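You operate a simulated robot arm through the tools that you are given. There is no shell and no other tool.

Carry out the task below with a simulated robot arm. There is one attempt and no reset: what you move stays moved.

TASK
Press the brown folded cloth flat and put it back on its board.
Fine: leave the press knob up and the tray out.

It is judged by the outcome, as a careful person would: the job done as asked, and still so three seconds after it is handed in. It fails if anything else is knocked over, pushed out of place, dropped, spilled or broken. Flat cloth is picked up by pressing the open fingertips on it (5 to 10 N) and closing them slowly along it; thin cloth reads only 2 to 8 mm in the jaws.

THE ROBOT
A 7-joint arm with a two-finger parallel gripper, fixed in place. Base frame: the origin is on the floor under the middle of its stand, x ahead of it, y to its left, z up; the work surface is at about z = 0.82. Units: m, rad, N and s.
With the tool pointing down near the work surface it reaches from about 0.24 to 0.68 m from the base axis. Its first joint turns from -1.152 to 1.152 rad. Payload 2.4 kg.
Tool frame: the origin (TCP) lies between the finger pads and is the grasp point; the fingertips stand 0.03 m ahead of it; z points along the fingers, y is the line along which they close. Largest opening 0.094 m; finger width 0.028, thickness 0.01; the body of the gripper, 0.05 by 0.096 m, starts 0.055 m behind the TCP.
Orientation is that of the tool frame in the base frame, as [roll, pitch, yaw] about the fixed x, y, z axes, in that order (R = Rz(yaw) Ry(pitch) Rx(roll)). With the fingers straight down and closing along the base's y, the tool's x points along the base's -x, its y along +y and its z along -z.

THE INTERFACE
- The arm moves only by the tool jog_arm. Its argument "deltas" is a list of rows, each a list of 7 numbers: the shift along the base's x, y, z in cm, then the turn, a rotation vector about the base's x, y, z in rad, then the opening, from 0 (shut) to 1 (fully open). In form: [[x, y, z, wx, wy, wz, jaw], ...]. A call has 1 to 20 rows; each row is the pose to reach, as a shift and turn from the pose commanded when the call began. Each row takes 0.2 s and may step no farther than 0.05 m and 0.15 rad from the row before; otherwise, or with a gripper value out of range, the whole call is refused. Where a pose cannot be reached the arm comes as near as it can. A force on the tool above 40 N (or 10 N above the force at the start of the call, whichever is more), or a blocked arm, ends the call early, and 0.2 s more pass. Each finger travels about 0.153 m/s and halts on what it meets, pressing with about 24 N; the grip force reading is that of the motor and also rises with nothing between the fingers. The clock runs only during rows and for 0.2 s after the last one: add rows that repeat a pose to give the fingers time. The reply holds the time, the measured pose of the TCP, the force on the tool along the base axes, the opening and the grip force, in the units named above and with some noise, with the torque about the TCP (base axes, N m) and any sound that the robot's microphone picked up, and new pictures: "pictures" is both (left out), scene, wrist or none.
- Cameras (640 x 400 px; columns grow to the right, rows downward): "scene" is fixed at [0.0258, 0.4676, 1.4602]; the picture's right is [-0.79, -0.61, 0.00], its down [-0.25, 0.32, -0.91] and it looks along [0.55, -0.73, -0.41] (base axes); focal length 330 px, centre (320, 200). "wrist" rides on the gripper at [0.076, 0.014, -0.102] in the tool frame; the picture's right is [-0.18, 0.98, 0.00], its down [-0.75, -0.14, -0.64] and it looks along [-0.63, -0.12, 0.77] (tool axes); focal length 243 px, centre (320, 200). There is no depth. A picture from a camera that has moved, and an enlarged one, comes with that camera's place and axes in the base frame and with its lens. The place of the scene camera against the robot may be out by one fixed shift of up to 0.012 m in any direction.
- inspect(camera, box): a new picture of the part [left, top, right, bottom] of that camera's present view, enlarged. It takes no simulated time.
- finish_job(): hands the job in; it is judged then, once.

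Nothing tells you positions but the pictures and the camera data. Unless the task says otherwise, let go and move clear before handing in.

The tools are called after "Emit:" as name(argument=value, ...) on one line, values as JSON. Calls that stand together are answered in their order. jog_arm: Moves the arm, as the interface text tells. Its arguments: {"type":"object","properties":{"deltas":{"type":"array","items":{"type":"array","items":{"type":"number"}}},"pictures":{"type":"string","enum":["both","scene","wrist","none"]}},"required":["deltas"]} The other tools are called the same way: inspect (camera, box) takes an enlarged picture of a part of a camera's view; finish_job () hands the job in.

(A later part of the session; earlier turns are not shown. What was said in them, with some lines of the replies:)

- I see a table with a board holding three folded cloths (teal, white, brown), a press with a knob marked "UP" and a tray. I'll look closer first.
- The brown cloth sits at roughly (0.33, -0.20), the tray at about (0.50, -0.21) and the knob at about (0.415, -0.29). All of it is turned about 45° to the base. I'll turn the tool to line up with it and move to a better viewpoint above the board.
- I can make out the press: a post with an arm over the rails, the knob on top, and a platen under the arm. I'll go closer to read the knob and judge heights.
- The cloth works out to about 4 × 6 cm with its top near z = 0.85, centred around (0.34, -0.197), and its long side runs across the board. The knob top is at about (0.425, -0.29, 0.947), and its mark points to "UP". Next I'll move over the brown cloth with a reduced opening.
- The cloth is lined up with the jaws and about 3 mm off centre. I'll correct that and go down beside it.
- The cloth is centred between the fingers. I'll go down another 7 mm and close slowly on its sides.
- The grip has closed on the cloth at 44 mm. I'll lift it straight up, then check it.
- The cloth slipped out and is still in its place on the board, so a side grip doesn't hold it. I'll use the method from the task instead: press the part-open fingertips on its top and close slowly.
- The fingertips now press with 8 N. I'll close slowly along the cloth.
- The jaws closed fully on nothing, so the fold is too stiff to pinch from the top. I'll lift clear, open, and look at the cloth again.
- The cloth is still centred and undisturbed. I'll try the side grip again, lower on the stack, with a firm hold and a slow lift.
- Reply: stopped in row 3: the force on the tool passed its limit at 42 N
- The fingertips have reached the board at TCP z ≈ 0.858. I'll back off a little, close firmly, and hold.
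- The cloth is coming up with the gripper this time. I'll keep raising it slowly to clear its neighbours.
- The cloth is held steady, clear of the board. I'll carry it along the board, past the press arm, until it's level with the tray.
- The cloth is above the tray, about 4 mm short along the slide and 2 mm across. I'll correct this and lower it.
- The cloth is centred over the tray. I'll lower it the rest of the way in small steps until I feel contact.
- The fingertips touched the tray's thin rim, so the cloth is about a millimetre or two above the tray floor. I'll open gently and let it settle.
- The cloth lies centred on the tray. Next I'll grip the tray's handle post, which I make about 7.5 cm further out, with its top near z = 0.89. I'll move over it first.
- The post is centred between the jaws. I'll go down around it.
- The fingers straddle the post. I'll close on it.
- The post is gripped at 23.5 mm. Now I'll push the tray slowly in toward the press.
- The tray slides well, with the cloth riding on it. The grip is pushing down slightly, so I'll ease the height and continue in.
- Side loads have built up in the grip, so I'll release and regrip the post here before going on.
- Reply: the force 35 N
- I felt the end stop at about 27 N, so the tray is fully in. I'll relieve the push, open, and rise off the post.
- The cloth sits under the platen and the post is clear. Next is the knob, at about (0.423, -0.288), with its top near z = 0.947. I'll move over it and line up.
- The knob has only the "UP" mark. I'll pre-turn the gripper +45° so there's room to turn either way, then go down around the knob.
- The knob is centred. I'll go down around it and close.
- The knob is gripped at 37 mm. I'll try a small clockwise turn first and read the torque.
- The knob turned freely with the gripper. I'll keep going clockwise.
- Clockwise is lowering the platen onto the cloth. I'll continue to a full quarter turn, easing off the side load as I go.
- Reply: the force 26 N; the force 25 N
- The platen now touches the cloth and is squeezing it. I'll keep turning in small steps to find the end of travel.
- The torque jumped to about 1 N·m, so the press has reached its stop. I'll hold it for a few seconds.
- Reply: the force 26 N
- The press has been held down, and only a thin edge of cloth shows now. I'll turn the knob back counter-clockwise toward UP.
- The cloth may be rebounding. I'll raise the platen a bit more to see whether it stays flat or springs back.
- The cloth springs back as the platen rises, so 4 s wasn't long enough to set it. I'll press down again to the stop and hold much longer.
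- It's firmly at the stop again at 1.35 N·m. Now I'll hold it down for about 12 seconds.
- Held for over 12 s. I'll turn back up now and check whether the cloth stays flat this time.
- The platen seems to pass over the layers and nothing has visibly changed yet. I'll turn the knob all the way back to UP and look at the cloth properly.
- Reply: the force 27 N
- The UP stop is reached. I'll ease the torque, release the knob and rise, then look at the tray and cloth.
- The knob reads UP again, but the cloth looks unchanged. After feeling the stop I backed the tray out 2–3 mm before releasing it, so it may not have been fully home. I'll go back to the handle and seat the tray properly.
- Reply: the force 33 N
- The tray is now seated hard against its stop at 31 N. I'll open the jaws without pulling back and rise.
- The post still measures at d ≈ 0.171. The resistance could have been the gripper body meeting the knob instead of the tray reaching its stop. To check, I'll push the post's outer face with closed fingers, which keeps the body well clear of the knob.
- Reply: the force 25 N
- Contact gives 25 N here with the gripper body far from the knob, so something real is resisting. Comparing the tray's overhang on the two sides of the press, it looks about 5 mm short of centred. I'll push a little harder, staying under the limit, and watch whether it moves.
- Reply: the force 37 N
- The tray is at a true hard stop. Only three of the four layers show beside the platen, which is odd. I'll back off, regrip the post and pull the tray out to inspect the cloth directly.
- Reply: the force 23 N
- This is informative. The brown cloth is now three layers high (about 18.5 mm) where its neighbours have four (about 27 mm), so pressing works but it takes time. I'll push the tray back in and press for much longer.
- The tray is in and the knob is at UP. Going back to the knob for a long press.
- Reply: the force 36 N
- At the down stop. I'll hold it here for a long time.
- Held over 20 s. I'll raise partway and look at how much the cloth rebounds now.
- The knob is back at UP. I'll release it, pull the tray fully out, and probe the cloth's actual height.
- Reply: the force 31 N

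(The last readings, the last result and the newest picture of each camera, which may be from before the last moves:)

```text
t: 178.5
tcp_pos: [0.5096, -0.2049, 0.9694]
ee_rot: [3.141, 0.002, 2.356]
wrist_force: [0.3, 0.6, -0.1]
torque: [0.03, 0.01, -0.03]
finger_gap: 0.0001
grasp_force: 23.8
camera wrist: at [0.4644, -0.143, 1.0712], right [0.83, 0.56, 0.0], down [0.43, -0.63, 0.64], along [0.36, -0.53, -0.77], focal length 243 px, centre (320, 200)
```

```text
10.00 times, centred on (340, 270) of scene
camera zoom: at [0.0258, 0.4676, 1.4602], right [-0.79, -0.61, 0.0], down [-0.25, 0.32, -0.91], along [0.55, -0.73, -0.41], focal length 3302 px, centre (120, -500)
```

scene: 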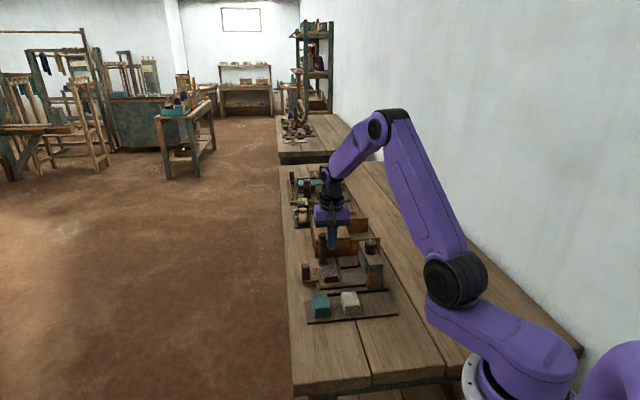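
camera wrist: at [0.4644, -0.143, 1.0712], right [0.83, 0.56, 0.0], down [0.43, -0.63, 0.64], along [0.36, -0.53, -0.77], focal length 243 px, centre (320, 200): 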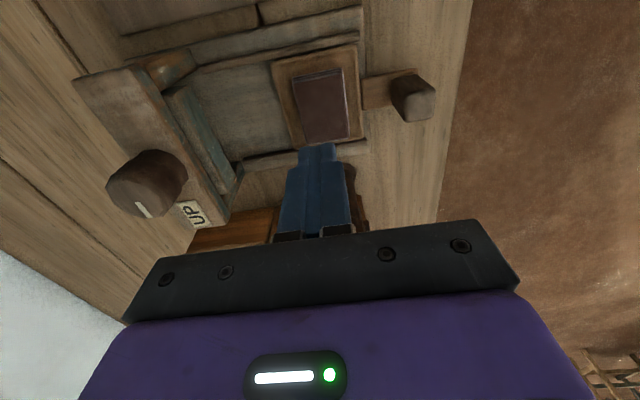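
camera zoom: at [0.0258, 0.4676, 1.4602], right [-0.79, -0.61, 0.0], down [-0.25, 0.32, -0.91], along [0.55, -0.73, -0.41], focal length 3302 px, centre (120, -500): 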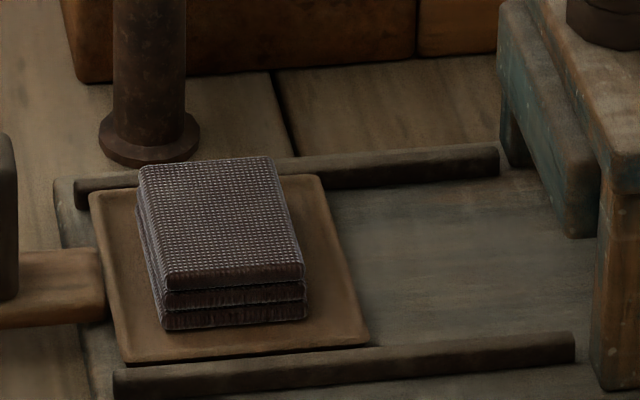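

I'll probe the cloth's top with closed fingertips to measure its real thickness.

Emit:
jog_arm(deltas=[[0.2, 0.2, -2, 0, 0, 0, 0], [0.2, 0.2, -4, 0, 0, 0, 0], [0.2, 0.2, -6, 0, 0, 0, 0], [0.2, 0.2, -7, 0, 0, 0, 0], [0.2, 0.2, -7.5, 0, 0, 0, 0], [0.2, 0.2, -7.7, 0, 0, 0, 0], [0.2, 0.2, -7.7, 0, 0, 0, 0]], pictures="none")

Emit:
jog_arm(deltas=[[0, 0, -0.1, 0, 0, 0, 0], [0, 0, -0.2, 0, 0, 0, 0], [0, 0, -0.2, 0, 0, 0, 0]], pictures="none")

Emit:
jog_arm(deltas=[[0, 0, -0.1, 0, 0, 0, 0], [0, 0, -0.2, 0, 0, 0, 0], [0, 0, -0.2, 0, 0, 0, 0]], pictures="none")

```text
t: 180.1
tcp_pos: [0.5119, -0.2043, 0.8928]
ee_rot: [-3.14, 0.001, 2.357]
wrist_force: [-0.5, 0.5, 0.4]
torque: [0.01, 0.03, 0.01]
finger_gap: 0.0
grasp_force: 24.0
```

```text
t: 180.9
tcp_pos: [0.5117, -0.2033, 0.8899]
ee_rot: [-3.141, 0.003, 2.357]
wrist_force: [-0.1, -0.4, -0.4]
torque: [-0.01, -0.03, -0.01]
finger_gap: 0.0002
grasp_force: 24.0
```

```text
t: 181.7
tcp_pos: [0.5092, -0.2034, 0.8879]
ee_rot: [3.14, 0.001, 2.356]
wrist_force: [0.4, -0.7, 1.9]
torque: [0.0, 0.03, 0.0]
finger_gap: 0.0001
grasp_force: 23.5
```

Emit:
jog_arm(deltas=[[0, 0, -0.1, 0, 0, 0, 0], [0, 0, -0.2, 0, 0, 0, 0], [0, 0, -0.2, 0, 0, 0, 0]], pictures="none")

Emit:
inspect(camera="wrist", box=[220, 80, 440, 240])

Emit:
inspect(camera="scene", box=[310, 250, 370, 290])

```text
t: 182.5
tcp_pos: [0.5101, -0.2048, 0.8871]
ee_rot: [3.14, 0.003, 2.356]
wrist_force: [-3.5, 2.8, 25.4]
torque: [0.11, 0.14, -0.01]
finger_gap: 0.0
grasp_force: 24.6
```

```text
2.50 times, centred on (330, 160) of wrist
camera zoom: at [0.4663, -0.1404, 0.9898], right [0.83, 0.56, 0.0], down [0.43, -0.63, 0.64], along [0.37, -0.53, -0.76], focal length 606 px, centre (295, 300)
```

zoom: 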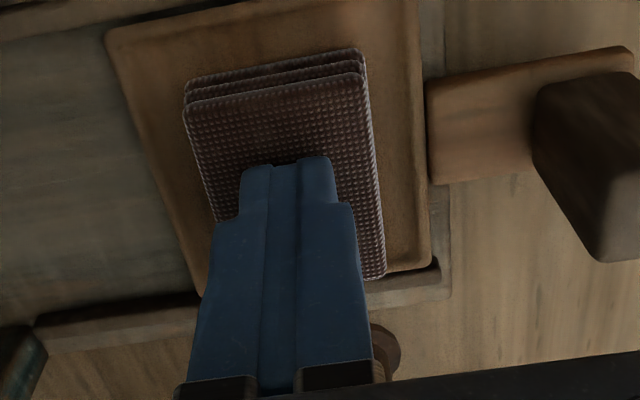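

```text
10.00 times, centred on (340, 270) of scene
camera zoom: at [0.0253, 0.4678, 1.4601], right [-0.79, -0.61, 0.0], down [-0.25, 0.32, -0.91], along [0.55, -0.73, -0.41], focal length 3302 px, centre (120, -500)
```

zoom: 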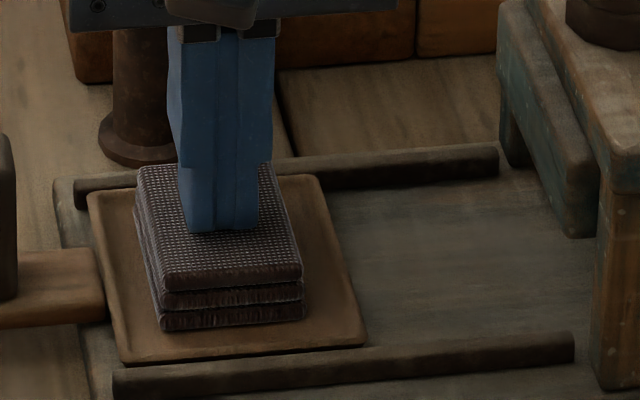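

Contact comes at tip height about 0.8575. I'll lift off and compare the brown cloth with the white one at the same high zoom.

Emit:
jog_arm(deltas=[[0, 0, 1, 0, 0, 0, 0], [0, 0, 4, 0, 0, 0, 0], [0, 0, 8, 0, 0, 0, 0], [0, 0, 11, 0, 0, 0, 0], [0, 0, 11, 0, 0, 0, 0]], pictures="none")

Emit:
inspect(camera="scene", box=[320, 262, 350, 286])

Emit:
inspect(camera="scene", box=[336, 290, 366, 322])

Emit:
inspect(camera="wrist", box=[260, 20, 360, 140])

```text
t: 183.7
tcp_pos: [0.5089, -0.2052, 0.9989]
ee_rot: [3.141, 0.002, 2.357]
wrist_force: [0.2, -0.8, 0.1]
torque: [0.03, 0.01, -0.02]
finger_gap: 0.0
grasp_force: 24.1
```

```text
16.00 times, centred on (335, 274) of scene
camera zoom: at [0.0258, 0.4676, 1.4602], right [-0.79, -0.61, 0.0], down [-0.25, 0.32, -0.91], along [0.55, -0.73, -0.41], focal length 5283 px, centre (80, -984)
```

zoom: 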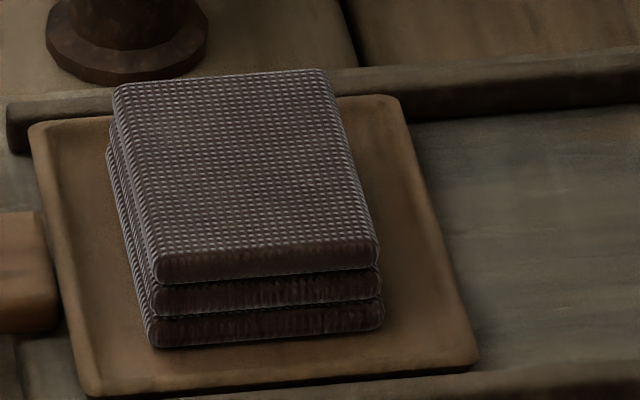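

```text
12.50 times, centred on (351, 306) of scene
camera zoom: at [0.0258, 0.4676, 1.4602], right [-0.79, -0.61, 0.0], down [-0.25, 0.32, -0.91], along [0.55, -0.73, -0.41], focal length 4128 px, centre (-68, -1125)
```

zoom: 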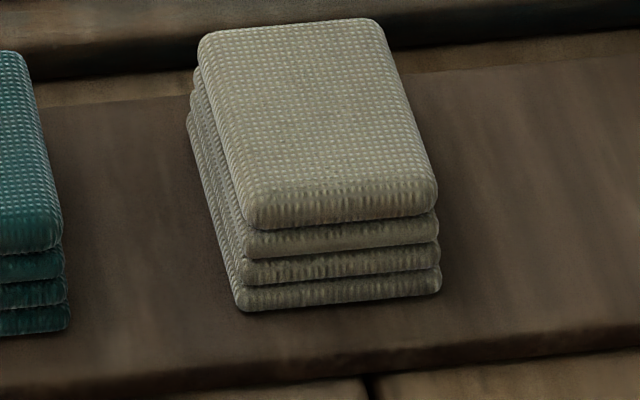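

```text
3.33 times, centred on (310, 80) of wrist
camera zoom: at [0.4654, -0.1412, 1.1004], right [0.83, 0.56, 0.0], down [0.43, -0.63, 0.64], along [0.36, -0.53, -0.77], focal length 809 px, centre (353, 600)
```

zoom: 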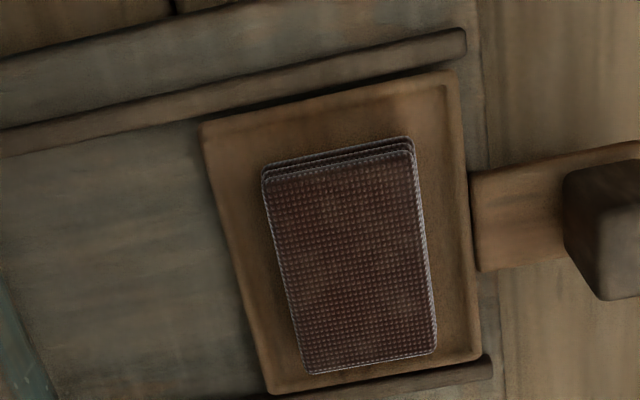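

The difference is clear now. The white cloth has four puffy layers with a domed top, while the brown one has three crisp, flat layers about 20 mm high and stays that way outside the press. The 20 s hold changed nothing further, so it looks fully set. Next I'll pick it up by its sides with the slow lift that worked before.

Emit:
jog_arm(deltas=[[-0.1, 0.18, 0, 0, 0, 0, 0.3], [-0.1, 0.18, -3, 0, 0, 0, 0.58], [-0.1, 0.18, -6, 0, 0, 0, 0.58], [-0.1, 0.18, -9, 0, 0, 0, 0.58], [-0.1, 0.18, -11, 0, 0, 0, 0.58], [-0.1, 0.18, -12, 0, 0, 0, 0.55], [-0.1, 0.18, -12.3, 0, 0, 0, 0.53], [-0.1, 0.18, -12.3, 0, 0, 0, 0.53]])

Emit:
inspect(camera="wrist", box=[220, 80, 440, 240])

Emit:
inspect(camera="scene", box=[310, 245, 370, 290])

```text
t: 185.5
tcp_pos: [0.5079, -0.2016, 0.8742]
ee_rot: [-3.141, 0.001, 2.355]
wrist_force: [0.4, -0.1, 0.0]
torque: [0.02, -0.04, 0.0]
finger_gap: 0.0498
grasp_force: 0.1
camera wrist: at [0.4643, -0.1387, 0.9756], right [0.83, 0.56, 0.0], down [0.43, -0.63, 0.64], along [0.36, -0.53, -0.77], focal length 243 px, centre (320, 200)
```

scene: 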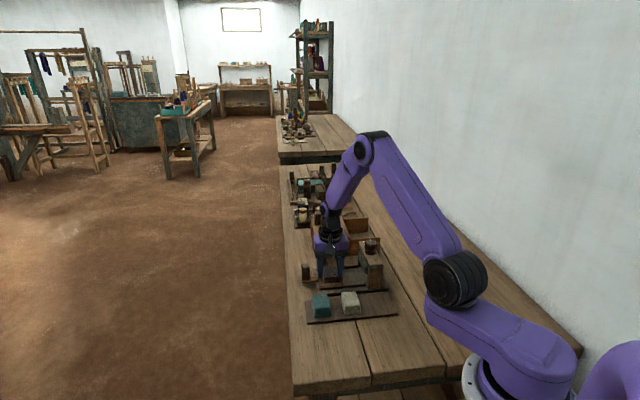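
wrist: 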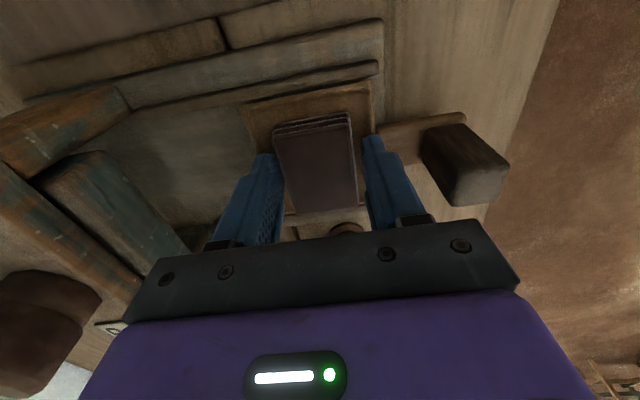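

```text
2.50 times, centred on (330, 160) of wrist
camera zoom: at [0.4643, -0.1387, 0.9756], right [0.83, 0.56, 0.0], down [0.43, -0.63, 0.64], along [0.36, -0.53, -0.77], focal length 606 px, centre (295, 300)
```

zoom: 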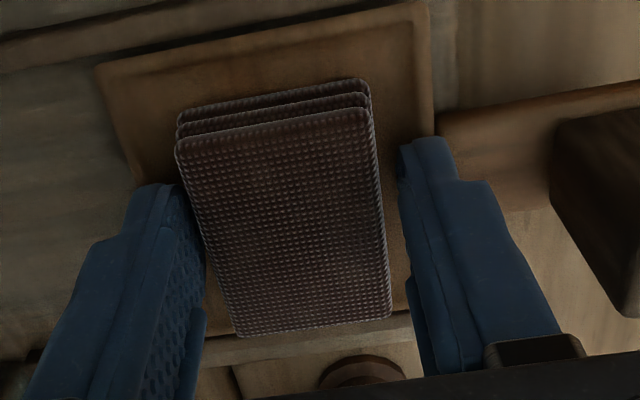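

```text
8.89 times, centred on (340, 268) of scene
camera zoom: at [0.0258, 0.4676, 1.4602], right [-0.79, -0.61, 0.0], down [-0.25, 0.32, -0.91], along [0.55, -0.73, -0.41], focal length 2935 px, centre (142, -400)
```

zoom: 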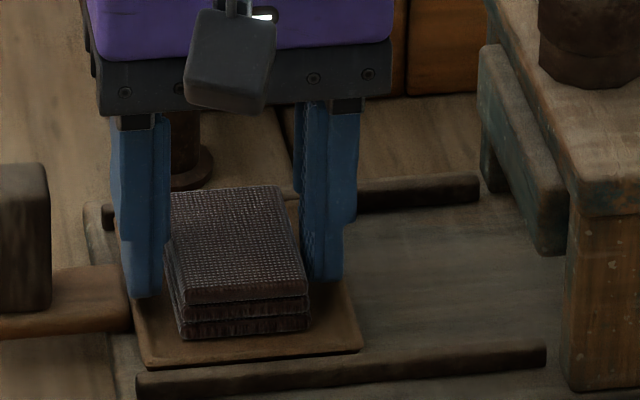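

The jaws straddle the cloth just above the tray rim. I'll close, hold, and lift very slowly.

Emit:
jog_arm(deltas=[[0, 0, 0, 0, 0, 0, 0.5], [0, 0, 0, 0, 0, 0, 0.47], [0, 0, 0, 0, 0, 0, 0.44], [0, 0, 0, 0, 0, 0, 0.4], [0, 0, 0, 0, 0, 0, 0.3], [0, 0, 0, 0, 0, 0, 0.2], [0, 0, 0, 0, 0, 0, 0.1], [0, 0, 0, 0, 0, 0, 0], [0, 0, 0, 0, 0, 0, 0], [0, 0, 0, 0, 0, 0, 0], [0, 0, 0.1, 0, 0, 0, 0], [0, 0, 0.2, 0, 0, 0, 0], [0, 0, 0.3, 0, 0, 0, 0], [0, 0, 0.4, 0, 0, 0, 0], [0, 0, 0.5, 0, 0, 0, 0], [0, 0, 0.6, 0, 0, 0, 0], [0, 0, 0.7, 0, 0, 0, 0], [0, 0, 0.8, 0, 0, 0, 0]])

Emit:
inspect(camera="wrist", box=[220, 80, 440, 240])

Emit:
inspect(camera="scene", box=[315, 250, 360, 290])

```text
t: 189.3
tcp_pos: [0.5096, -0.2028, 0.8821]
ee_rot: [-3.141, 0.002, 2.355]
wrist_force: [0.5, -0.1, -0.7]
torque: [0.01, -0.02, -0.03]
finger_gap: 0.0435
grasp_force: 23.9
camera wrist: at [0.4656, -0.1394, 0.9837], right [0.83, 0.56, 0.0], down [0.43, -0.63, 0.64], along [0.36, -0.53, -0.77], focal length 243 px, centre (320, 200)
```

scene: 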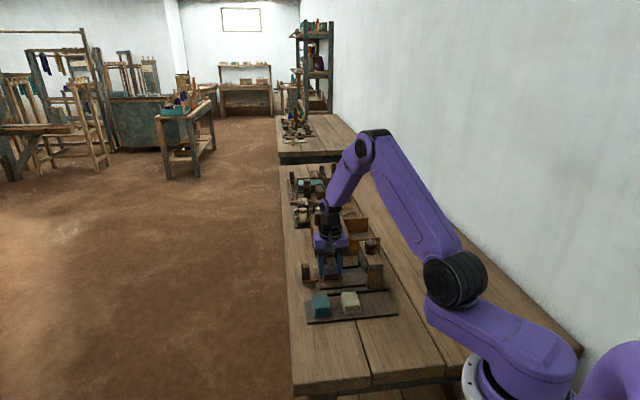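
wrist: 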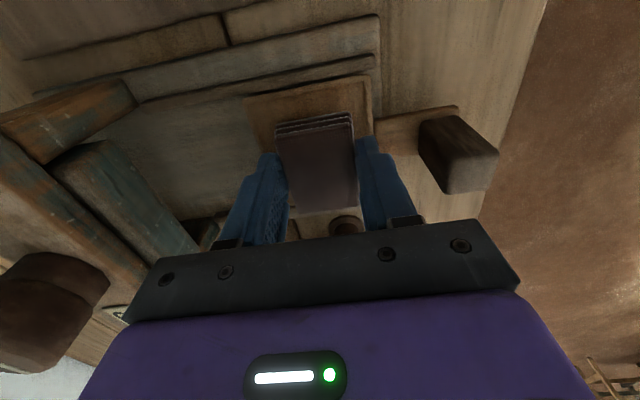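

```text
2.50 times, centred on (330, 160) of wrist
camera zoom: at [0.4656, -0.1394, 0.9837], right [0.83, 0.56, 0.0], down [0.43, -0.63, 0.64], along [0.36, -0.53, -0.77], focal length 606 px, centre (295, 300)
```

zoom: 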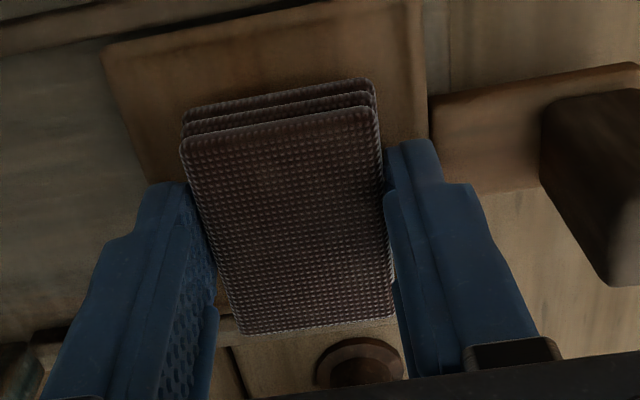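

```text
10.00 times, centred on (338, 270) of scene
camera zoom: at [0.0259, 0.4676, 1.4602], right [-0.79, -0.61, 0.0], down [-0.25, 0.32, -0.91], along [0.55, -0.73, -0.41], focal length 3302 px, centre (145, -500)
```

zoom: 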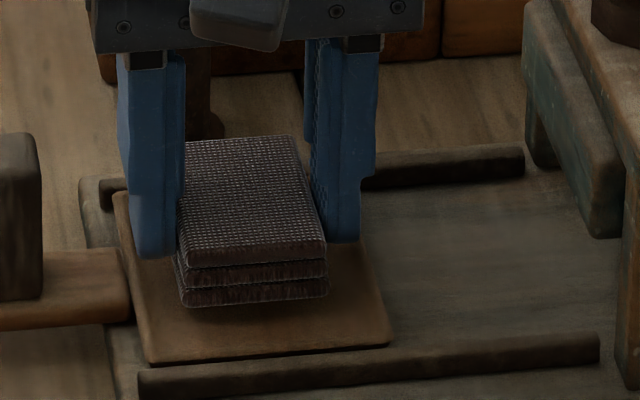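

The cloth is up and clearly three flat layers. One thing became clear: the platen is much longer than the cloth and was hiding it, so the apparent rebound was only the platen uncovering more of it. It really did go from about 30 mm to 20 mm. I'll carry it back to the board.

Emit:
jog_arm(deltas=[[0, 0, 0.2, 0, 0, 0, 0], [0, 0, 0.5, 0, 0, 0, 0], [0, 0, 0.9, 0, 0, 0, 0], [0, 0, 1.4, 0, 0, 0, 0], [0, 0, 2, 0, 0, 0, 0], [0, 0, 2.7, 0, 0, 0, 0], [0, 0, 3.4, 0, 0, 0, 0], [0, 0, 4.1, 0, 0, 0, 0], [0, 0, 4.6, 0, 0, 0, 0], [0, 0, 5, 0, 0, 0, 0], [0, 0, 5, 0, 0, 0, 0]], pictures="wrist")

```text
t: 191.7
tcp_pos: [0.5086, -0.2029, 0.9311]
ee_rot: [3.141, 0.002, 2.356]
wrist_force: [1.0, 0.4, -0.6]
torque: [-0.03, 0.0, 0.01]
finger_gap: 0.044
grasp_force: 24.0
camera wrist: at [0.4653, -0.1392, 1.0337], right [0.83, 0.56, 0.0], down [0.43, -0.63, 0.64], along [0.36, -0.53, -0.77], focal length 243 px, centre (320, 200)
```

wrist: 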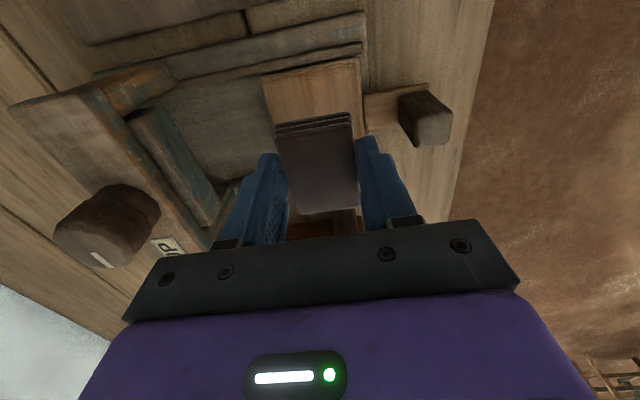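

Holding firm. Now I'll go back across toward the board, between the white and teal cloths, at a safe height.

Emit:
jog_arm(deltas=[[-0.2, 0.2, 0, 0, 0, 0, 0], [-0.6, 0.6, 0, 0, 0, 0, 0], [-1.2, 1.2, 0, 0, 0, 0, 0], [-1.9, 1.9, 0, 0, 0, 0, 0], [-2.7, 2.7, 0, 0, 0, 0, 0], [-3.5, 3.5, 0, 0, 0, 0, 0], [-4.3, 4.3, 0, 0, 0, 0, 0], [-5.1, 5.1, 0, 0, 0, 0, 0], [-5.9, 5.9, 0, 0, 0, 0, 0], [-6.7, 6.7, 0, 0, 0, 0, 0], [-7.5, 7.5, 0, 0, 0, 0, 0], [-8.2, 8.2, 0, 0, 0, 0, 0], [-8.6, 8.6, 0, 0, 0, 0, 0], [-8.85, 8.85, 0, 0, 0, 0, 0], [-8.85, 8.85, 0, 0, 0, 0, 0]], pictures="wrist")

Emit:
jog_arm(deltas=[[-0.2, -0.2, 0, 0, 0, 0, 0], [-0.6, -0.6, 0, 0, 0, 0, 0], [-1.2, -1.2, 0, 0, 0, 0, 0], [-1.9, -1.9, 0, 0, 0, 0, 0], [-2.7, -2.7, 0, 0, 0, 0, 0], [-3.5, -3.5, 0, 0, 0, 0, 0], [-4.3, -4.3, 0, 0, 0, 0, 0], [-5.1, -5.1, 0, 0, 0, 0, 0], [-5.9, -5.9, 0, 0, 0, 0, 0], [-6.7, -6.7, 0, 0, 0, 0, 0], [-7.4, -7.4, 0, 0, 0, 0, 0], [-7.9, -7.9, 0, 0, 0, 0, 0], [-8.2, -8.2, 0, 0, 0, 0, 0], [-8.35, -8.35, 0, 0, 0, 0, 0], [-8.35, -8.35, 0, 0, 0, 0, 0]])

Emit:
inspect(camera="scene", box=[300, 250, 410, 330])

```text
t: 194.9
tcp_pos: [0.4196, -0.1138, 0.9317]
ee_rot: [-3.141, 0.002, 2.356]
wrist_force: [0.2, -0.3, -0.8]
torque: [0.02, 0.01, 0.02]
finger_gap: 0.0442
grasp_force: 23.9
camera wrist: at [0.3763, -0.0499, 1.0336], right [0.83, 0.56, 0.0], down [0.43, -0.63, 0.64], along [0.36, -0.53, -0.77], focal length 243 px, centre (320, 200)
```

wrist: 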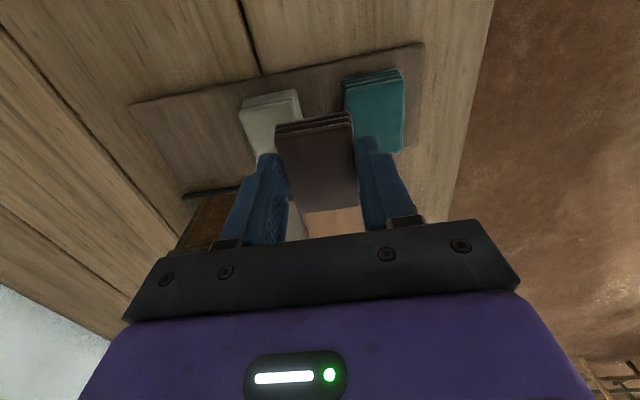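

```text
t: 198.1
tcp_pos: [0.3367, -0.1974, 0.931]
ee_rot: [3.14, 0.001, 2.357]
wrist_force: [0.6, -0.1, -0.3]
torque: [0.01, -0.02, 0.0]
finger_gap: 0.0439
grasp_force: 24.0
camera wrist: at [0.2931, -0.1338, 1.033], right [0.83, 0.56, 0.0], down [0.43, -0.63, 0.64], along [0.36, -0.53, -0.77], focal length 243 px, centre (320, 200)
```

scene: 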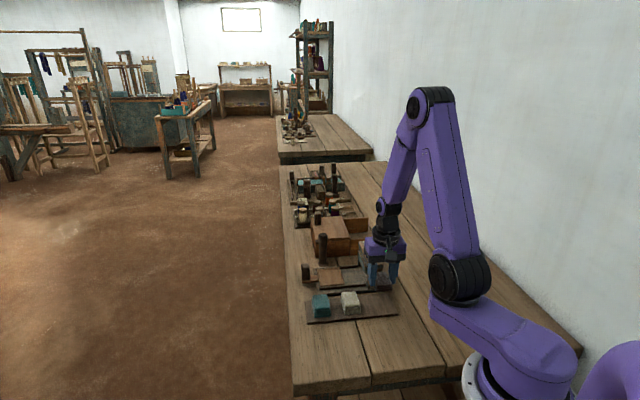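
wrist: 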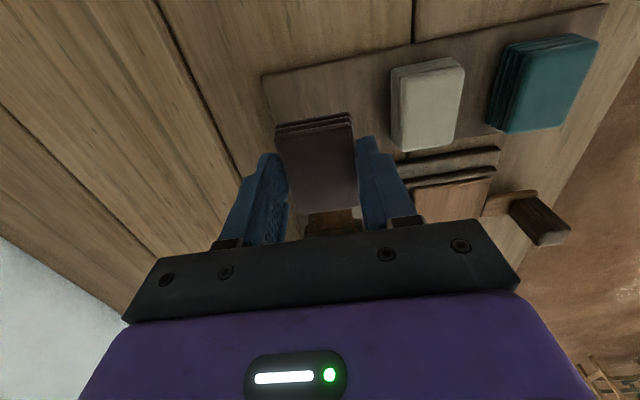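

```text
5.00 times, centred on (355, 290) of scene
camera zoom: at [0.0259, 0.4676, 1.4602], right [-0.79, -0.61, 0.0], down [-0.25, 0.32, -0.91], along [0.55, -0.73, -0.41], focal length 1651 px, centre (145, -250)
```

zoom: 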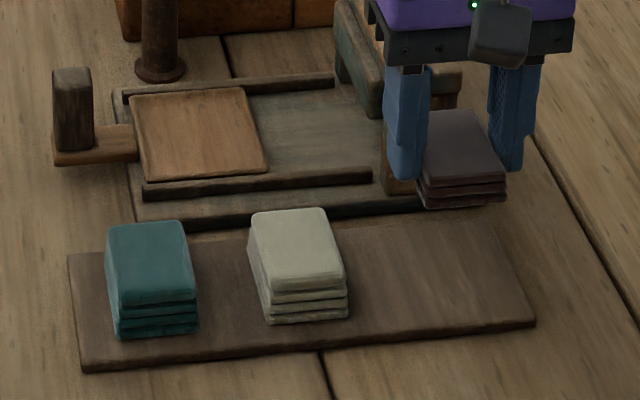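

The brown cloth hangs over its old spot. I'll make a small correction and lower it gently to contact.

Emit:
jog_arm(deltas=[[0.1, -0.08, -0.3, 0, 0, 0, 0], [0.2, -0.15, -0.9, 0, 0, 0, 0], [0.2, -0.15, -1.6, 0, 0, 0, 0], [0.2, -0.15, -2.4, 0, 0, 0, 0], [0.2, -0.15, -3.2, 0, 0, 0, 0], [0.2, -0.15, -4, 0, 0, 0, 0], [0.2, -0.15, -4.8, 0, 0, 0, 0], [0.2, -0.15, -5.4, 0, 0, 0, 0], [0.2, -0.15, -5.8, 0, 0, 0, 0], [0.2, -0.15, -6.1, 0, 0, 0, 0], [0.2, -0.15, -6.2, 0, 0, 0, 0], [0.2, -0.15, -6.2, 0, 0, 0, 0]])

Emit:
inspect(camera="scene", box=[300, 260, 410, 330])

Emit:
inspect(camera="wrist", box=[220, 60, 500, 240])

```text
t: 200.7
tcp_pos: [0.3394, -0.1991, 0.8679]
ee_rot: [-3.141, 0.002, 2.356]
wrist_force: [-1.0, -0.3, 0.1]
torque: [0.01, -0.03, 0.03]
finger_gap: 0.0439
grasp_force: 24.6
camera wrist: at [0.2951, -0.1353, 0.9711], right [0.83, 0.56, 0.0], down [0.43, -0.63, 0.64], along [0.36, -0.53, -0.77], focal length 243 px, centre (320, 200)
```

scene: 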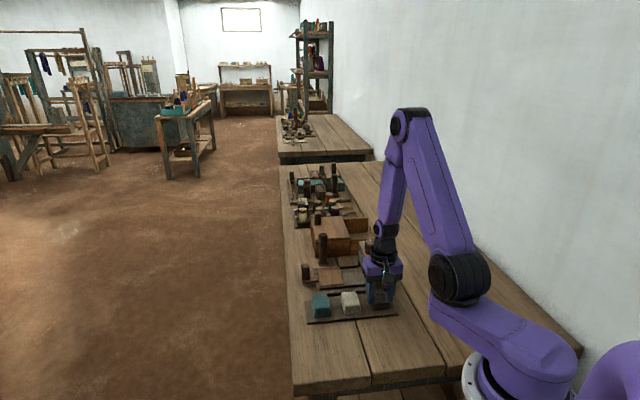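
wrist: 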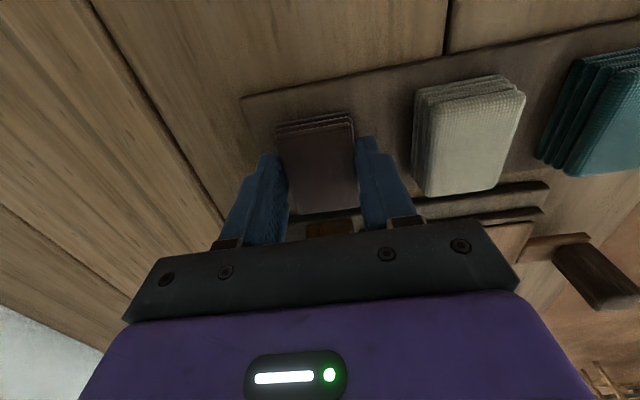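

```text
5.71 times, centred on (355, 295) of scene
camera zoom: at [0.0258, 0.4676, 1.4602], right [-0.79, -0.61, 0.0], down [-0.25, 0.32, -0.91], along [0.55, -0.73, -0.41], focal length 1887 px, centre (120, -343)
```

zoom: 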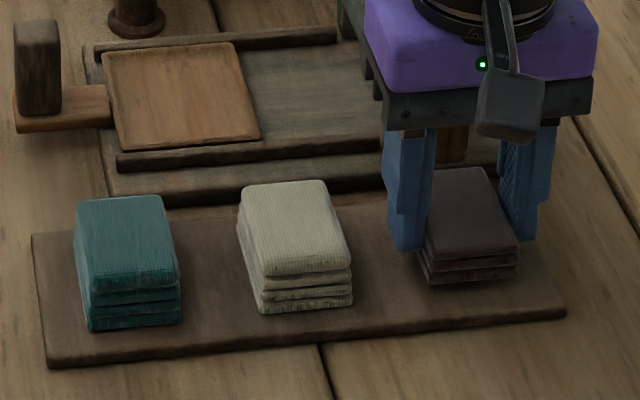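

```text
2.22 times, centred on (360, 150) of wrist
camera zoom: at [0.2951, -0.1353, 0.9711], right [0.83, 0.56, 0.0], down [0.43, -0.63, 0.64], along [0.36, -0.53, -0.77], focal length 539 px, centre (231, 311)
```

zoom: 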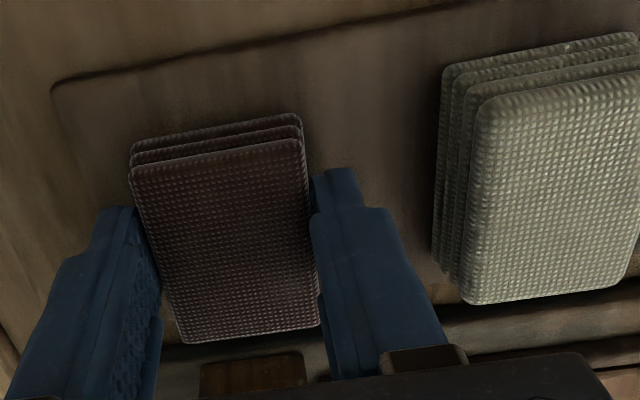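

Emit:
jog_arm(deltas=[[0, 0, -0.1, 0, 0, 0, 0], [0, 0, -0.2, 0, 0, 0, 0], [0, 0, -0.2, 0, 0, 0, 0]], pictures="none")

Emit:
jog_arm(deltas=[[0, 0, -0.1, 0, 0, 0, 0], [0, 0, -0.15, 0, 0, 0, 0], [0, 0, -0.15, 0, 0, 0, 0]], pictures="none")

```text
t: 201.5
tcp_pos: [0.3395, -0.1984, 0.8674]
ee_rot: [-3.14, 0.002, 2.356]
wrist_force: [0.6, -0.1, 0.1]
torque: [0.02, 0.0, 0.0]
finger_gap: 0.0437
grasp_force: 25.0
```

```text
t: 202.3
tcp_pos: [0.3395, -0.1976, 0.8644]
ee_rot: [-3.142, 0.002, 2.357]
wrist_force: [-0.2, 0.0, -0.2]
torque: [0.01, 0.0, -0.05]
finger_gap: 0.044
grasp_force: 23.8
```

Emit:
jog_arm(deltas=[[0, 0, -0.1, 0, 0, 0, 0], [0, 0, -0.15, 0, 0, 0, 0], [0, 0, -0.15, 0, 0, 0, 0]], pictures="none")

Emit:
inspect(camera="scene", box=[355, 270, 405, 315])

```text
t: 203.1
tcp_pos: [0.3386, -0.1986, 0.8643]
ee_rot: [3.141, 0.002, 2.354]
wrist_force: [-0.8, -0.2, -0.5]
torque: [-0.04, -0.05, 0.0]
finger_gap: 0.0441
grasp_force: 24.0
```

```text
8.89 times, centred on (380, 292) of scene
camera zoom: at [0.0258, 0.4676, 1.4602], right [-0.79, -0.61, 0.0], down [-0.25, 0.32, -0.91], along [0.55, -0.73, -0.41], focal length 2935 px, centre (-213, -622)
```

zoom: 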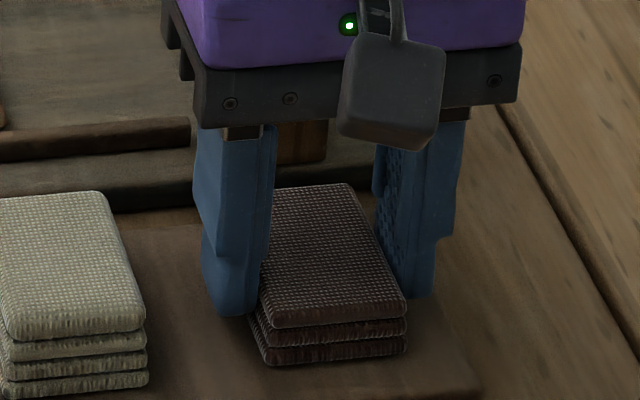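

Emit:
jog_arm(deltas=[[0, 0, -0.1, 0, 0, 0, 0], [0, 0, -0.15, 0, 0, 0, 0], [0, 0, -0.15, 0, 0, 0, 0]], pictures="none")

Emit:
jog_arm(deltas=[[0, 0, -0.1, 0, 0, 0, 0], [0, 0, -0.15, 0, 0, 0, 0], [0, 0, -0.15, 0, 0, 0, 0]], pictures="none")

Emit:
inspect(camera="scene", box=[355, 270, 405, 315])

```text
t: 203.9
tcp_pos: [0.338, -0.1992, 0.8641]
ee_rot: [-3.14, 0.002, 2.356]
wrist_force: [-1.3, 3.1, 28.4]
torque: [0.09, 0.05, 0.0]
finger_gap: 0.0437
grasp_force: 24.3
```

```text
t: 204.7
tcp_pos: [0.3402, -0.1995, 0.8615]
ee_rot: [-3.141, 0.004, 2.354]
wrist_force: [-1.3, -0.7, 37.0]
torque: [-0.06, 0.06, 0.0]
finger_gap: 0.0437
grasp_force: 24.1
```

```text
8.89 times, centred on (380, 292) of scene
camera zoom: at [0.0254, 0.4678, 1.4601], right [-0.79, -0.61, 0.0], down [-0.25, 0.32, -0.91], along [0.55, -0.73, -0.41], focal length 2935 px, centre (-213, -622)
```

zoom: 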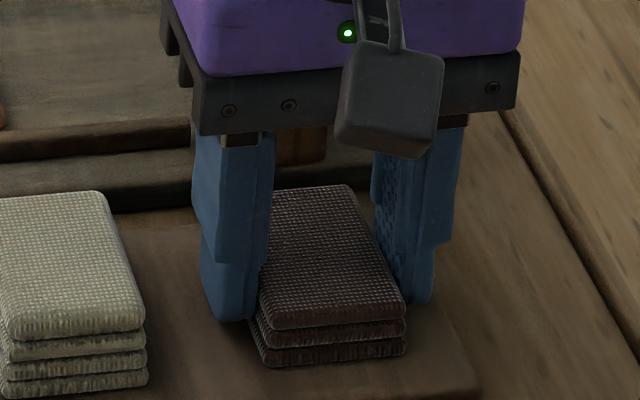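

The cloth is resting on the board. I'll relieve the pressure, open gently, and rise straight up.

Emit:
jog_arm(deltas=[[0, 0, 0.12, 0, 0, 0, 0], [0, 0, 0.12, 0, 0, 0, 0.3], [0, 0, 0.12, 0, 0, 0, 0.45], [0, 0, 0.12, 0, 0, 0, 0.49], [0, 0, 0.12, 0, 0, 0, 0.53], [0, 0, 0.12, 0, 0, 0, 0.57], [0, 0, 0.12, 0, 0, 0, 0.57], [0, 0, 0.6, 0, 0, 0, 0.57], [0, 0, 1.5, 0, 0, 0, 0.57], [0, 0, 3, 0, 0, 0, 0.57], [0, 0, 5, 0, 0, 0, 0.57], [0, 0, 8, 0, 0, 0, 0.57], [0, 0, 12, 0, 0, 0, 0.57], [0, 0, 12, 0, 0, 0, 0.57]])

Emit:
inspect(camera="scene", box=[300, 280, 410, 330])

Emit:
inspect(camera="wrist", box=[240, 30, 480, 200])

Emit:
inspect(camera="scene", box=[362, 285, 398, 315])

```text
t: 207.7
tcp_pos: [0.3384, -0.2008, 0.9811]
ee_rot: [3.141, 0.002, 2.357]
wrist_force: [-1.1, 0.5, -0.3]
torque: [0.0, 0.01, -0.05]
finger_gap: 0.0537
grasp_force: 0.0
camera wrist: at [0.2955, -0.137, 1.0829], right [0.83, 0.56, 0.0], down [0.43, -0.63, 0.64], along [0.36, -0.53, -0.77], focal length 243 px, centre (320, 200)
```

scene: 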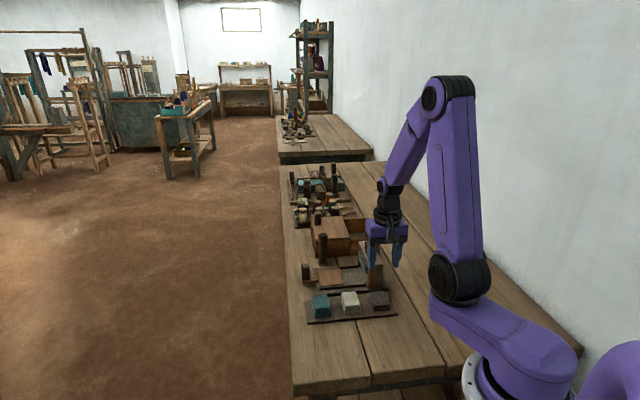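
wrist: 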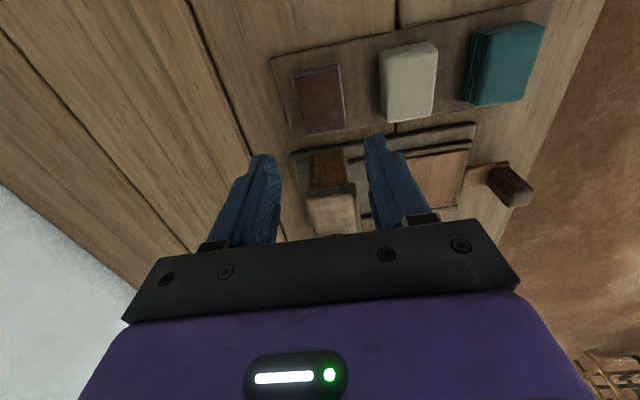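

```text
5.82 times, centred on (355, 305) of scene
camera zoom: at [0.0258, 0.4676, 1.4602], right [-0.79, -0.61, 0.0], down [-0.25, 0.32, -0.91], along [0.55, -0.73, -0.41], focal length 1921 px, centre (116, -411)
```

zoom: 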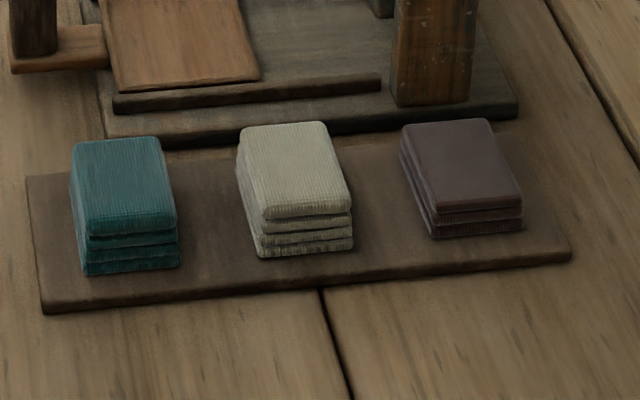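

```text
2.35 times, centred on (360, 115) of wrist
camera zoom: at [0.2955, -0.137, 1.0829], right [0.83, 0.56, 0.0], down [0.43, -0.63, 0.64], along [0.36, -0.53, -0.77], focal length 571 px, centre (226, 400)
```

zoom: 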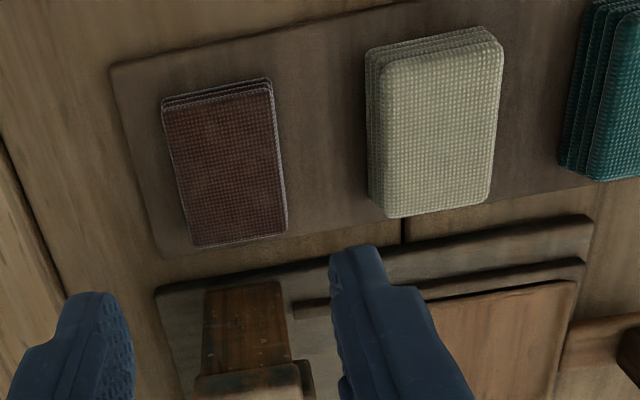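

```text
13.33 times, centred on (380, 300) of scene
camera zoom: at [0.0258, 0.4676, 1.4602], right [-0.79, -0.61, 0.0], down [-0.25, 0.32, -0.91], along [0.55, -0.73, -0.41], focal length 4403 px, centre (-480, -1133)
```

zoom: 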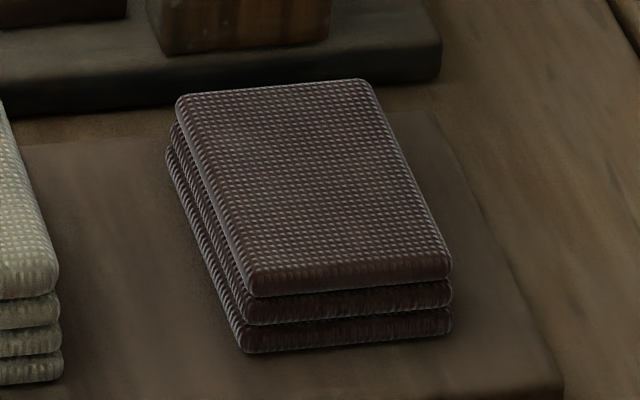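

The brown cloth is back in line with the others, evenly spaced and clearly flatter. I'll move the arm clear and do a last check of the whole table.

Emit:
jog_arm(deltas=[[0, 0, 3, 0, 0, 0, 0.57], [0, 0, 7, 0, 0, 0, 0.57], [0, 0, 11, 0, 0, 0.1, 0.57], [-1, -1.5, 14, 0, 0, 0.2, 0.57], [-2, -3, 17, 0, 0, 0.3, 0.57], [-3, -5, 20, 0, 0, 0.4, 0.57], [-3.5, -7, 22, 0, 0, 0.5, 0.57], [-3.5, -9, 22, 0, 0, 0.6, 0.57], [-3.5, -9, 22, 0, 0, 0.7, 0.57], [-3.5, -9, 22, 0, 0, 0.785, 0.57], [-3.5, -9, 22, 0, 0, 0.785, 0.57]])

Emit:
inspect(camera="scene", box=[270, 160, 430, 330])

Emit:
inspect(camera="wrist", box=[230, 20, 480, 250])

```text
t: 210.1
tcp_pos: [0.3041, -0.2887, 1.2005]
ee_rot: [3.141, 0.002, -3.139]
wrist_force: [-0.2, -0.1, 0.6]
torque: [0.01, 0.03, -0.03]
finger_gap: 0.0536
grasp_force: 0.1
camera wrist: at [0.2277, -0.2755, 1.3023], right [0.18, 0.98, 0.0], down [0.75, -0.14, 0.64], along [0.63, -0.12, -0.77], focal length 243 px, centre (320, 200)
```

scene: 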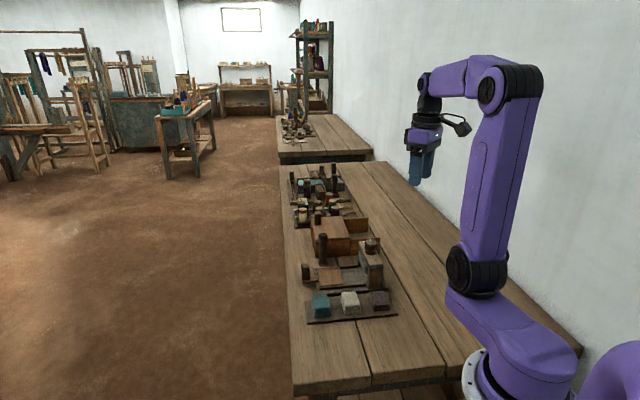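
wrist: 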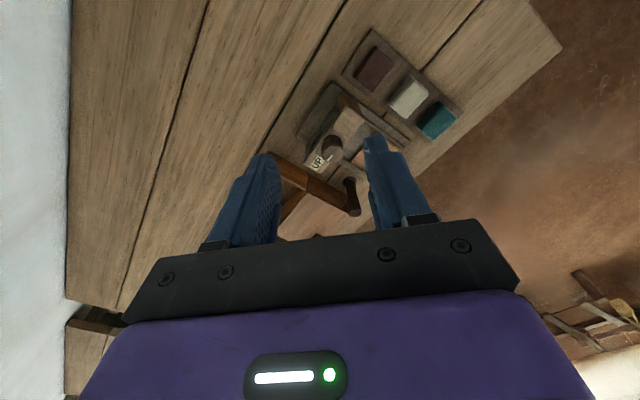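

```text
2.35 times, centred on (350, 245) of scene
camera zoom: at [0.0258, 0.4676, 1.4602], right [-0.79, -0.61, 0.0], down [-0.25, 0.32, -0.91], along [0.55, -0.73, -0.41], focal length 777 px, centre (249, 94)
```

zoom: 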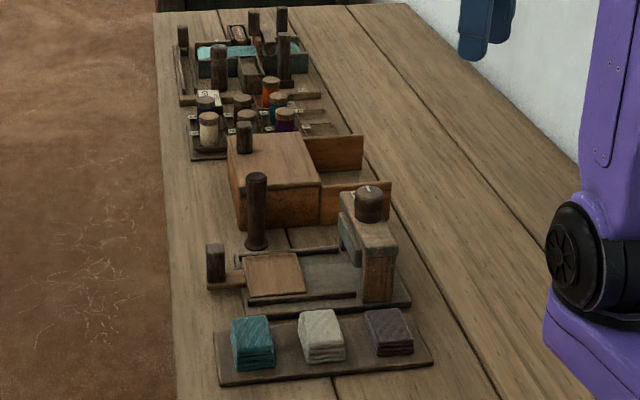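

```text
1.74 times, centred on (355, 135) of wrist
camera zoom: at [0.2277, -0.2755, 1.3023], right [0.18, 0.98, 0.0], down [0.75, -0.14, 0.64], along [0.63, -0.12, -0.77], focal length 422 px, centre (259, 313)
```

zoom: 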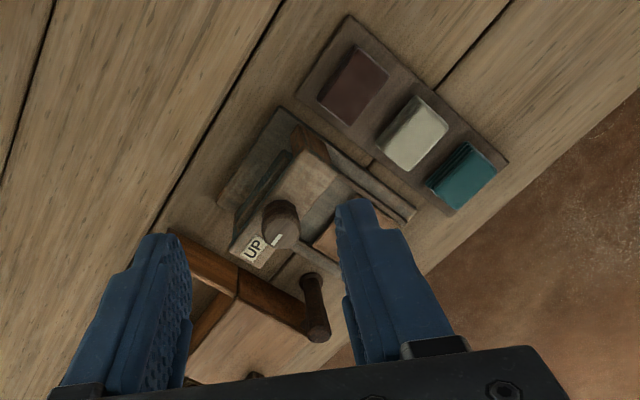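

Emit:
finish_job()

```text
The job is handed in.
```

The brown cloth is pressed and back in its place on the board, in line with the white and teal ones. It went from about 30 mm and four puffy layers to about 20 mm and three crisp ones. It kept that height after leaving the press and while being carried.

- **Pressing:** I pressed it three times, holding the last two for about 12 and 20 seconds. The final press made no further difference, so I took it as fully flattened, but I can't confirm the exact thickness you had in mind.
- **Pick-up:** My first grip slipped, and pinching the cloth from the top caught nothing. Neither attempt moved it from its spot. Gripping low on the sides and lifting slowly worked both times.
- **State left:** The press knob is at UP, the tray is out, and the arm is clear. In the last pictures nothing else on the table had been moved or knocked over.
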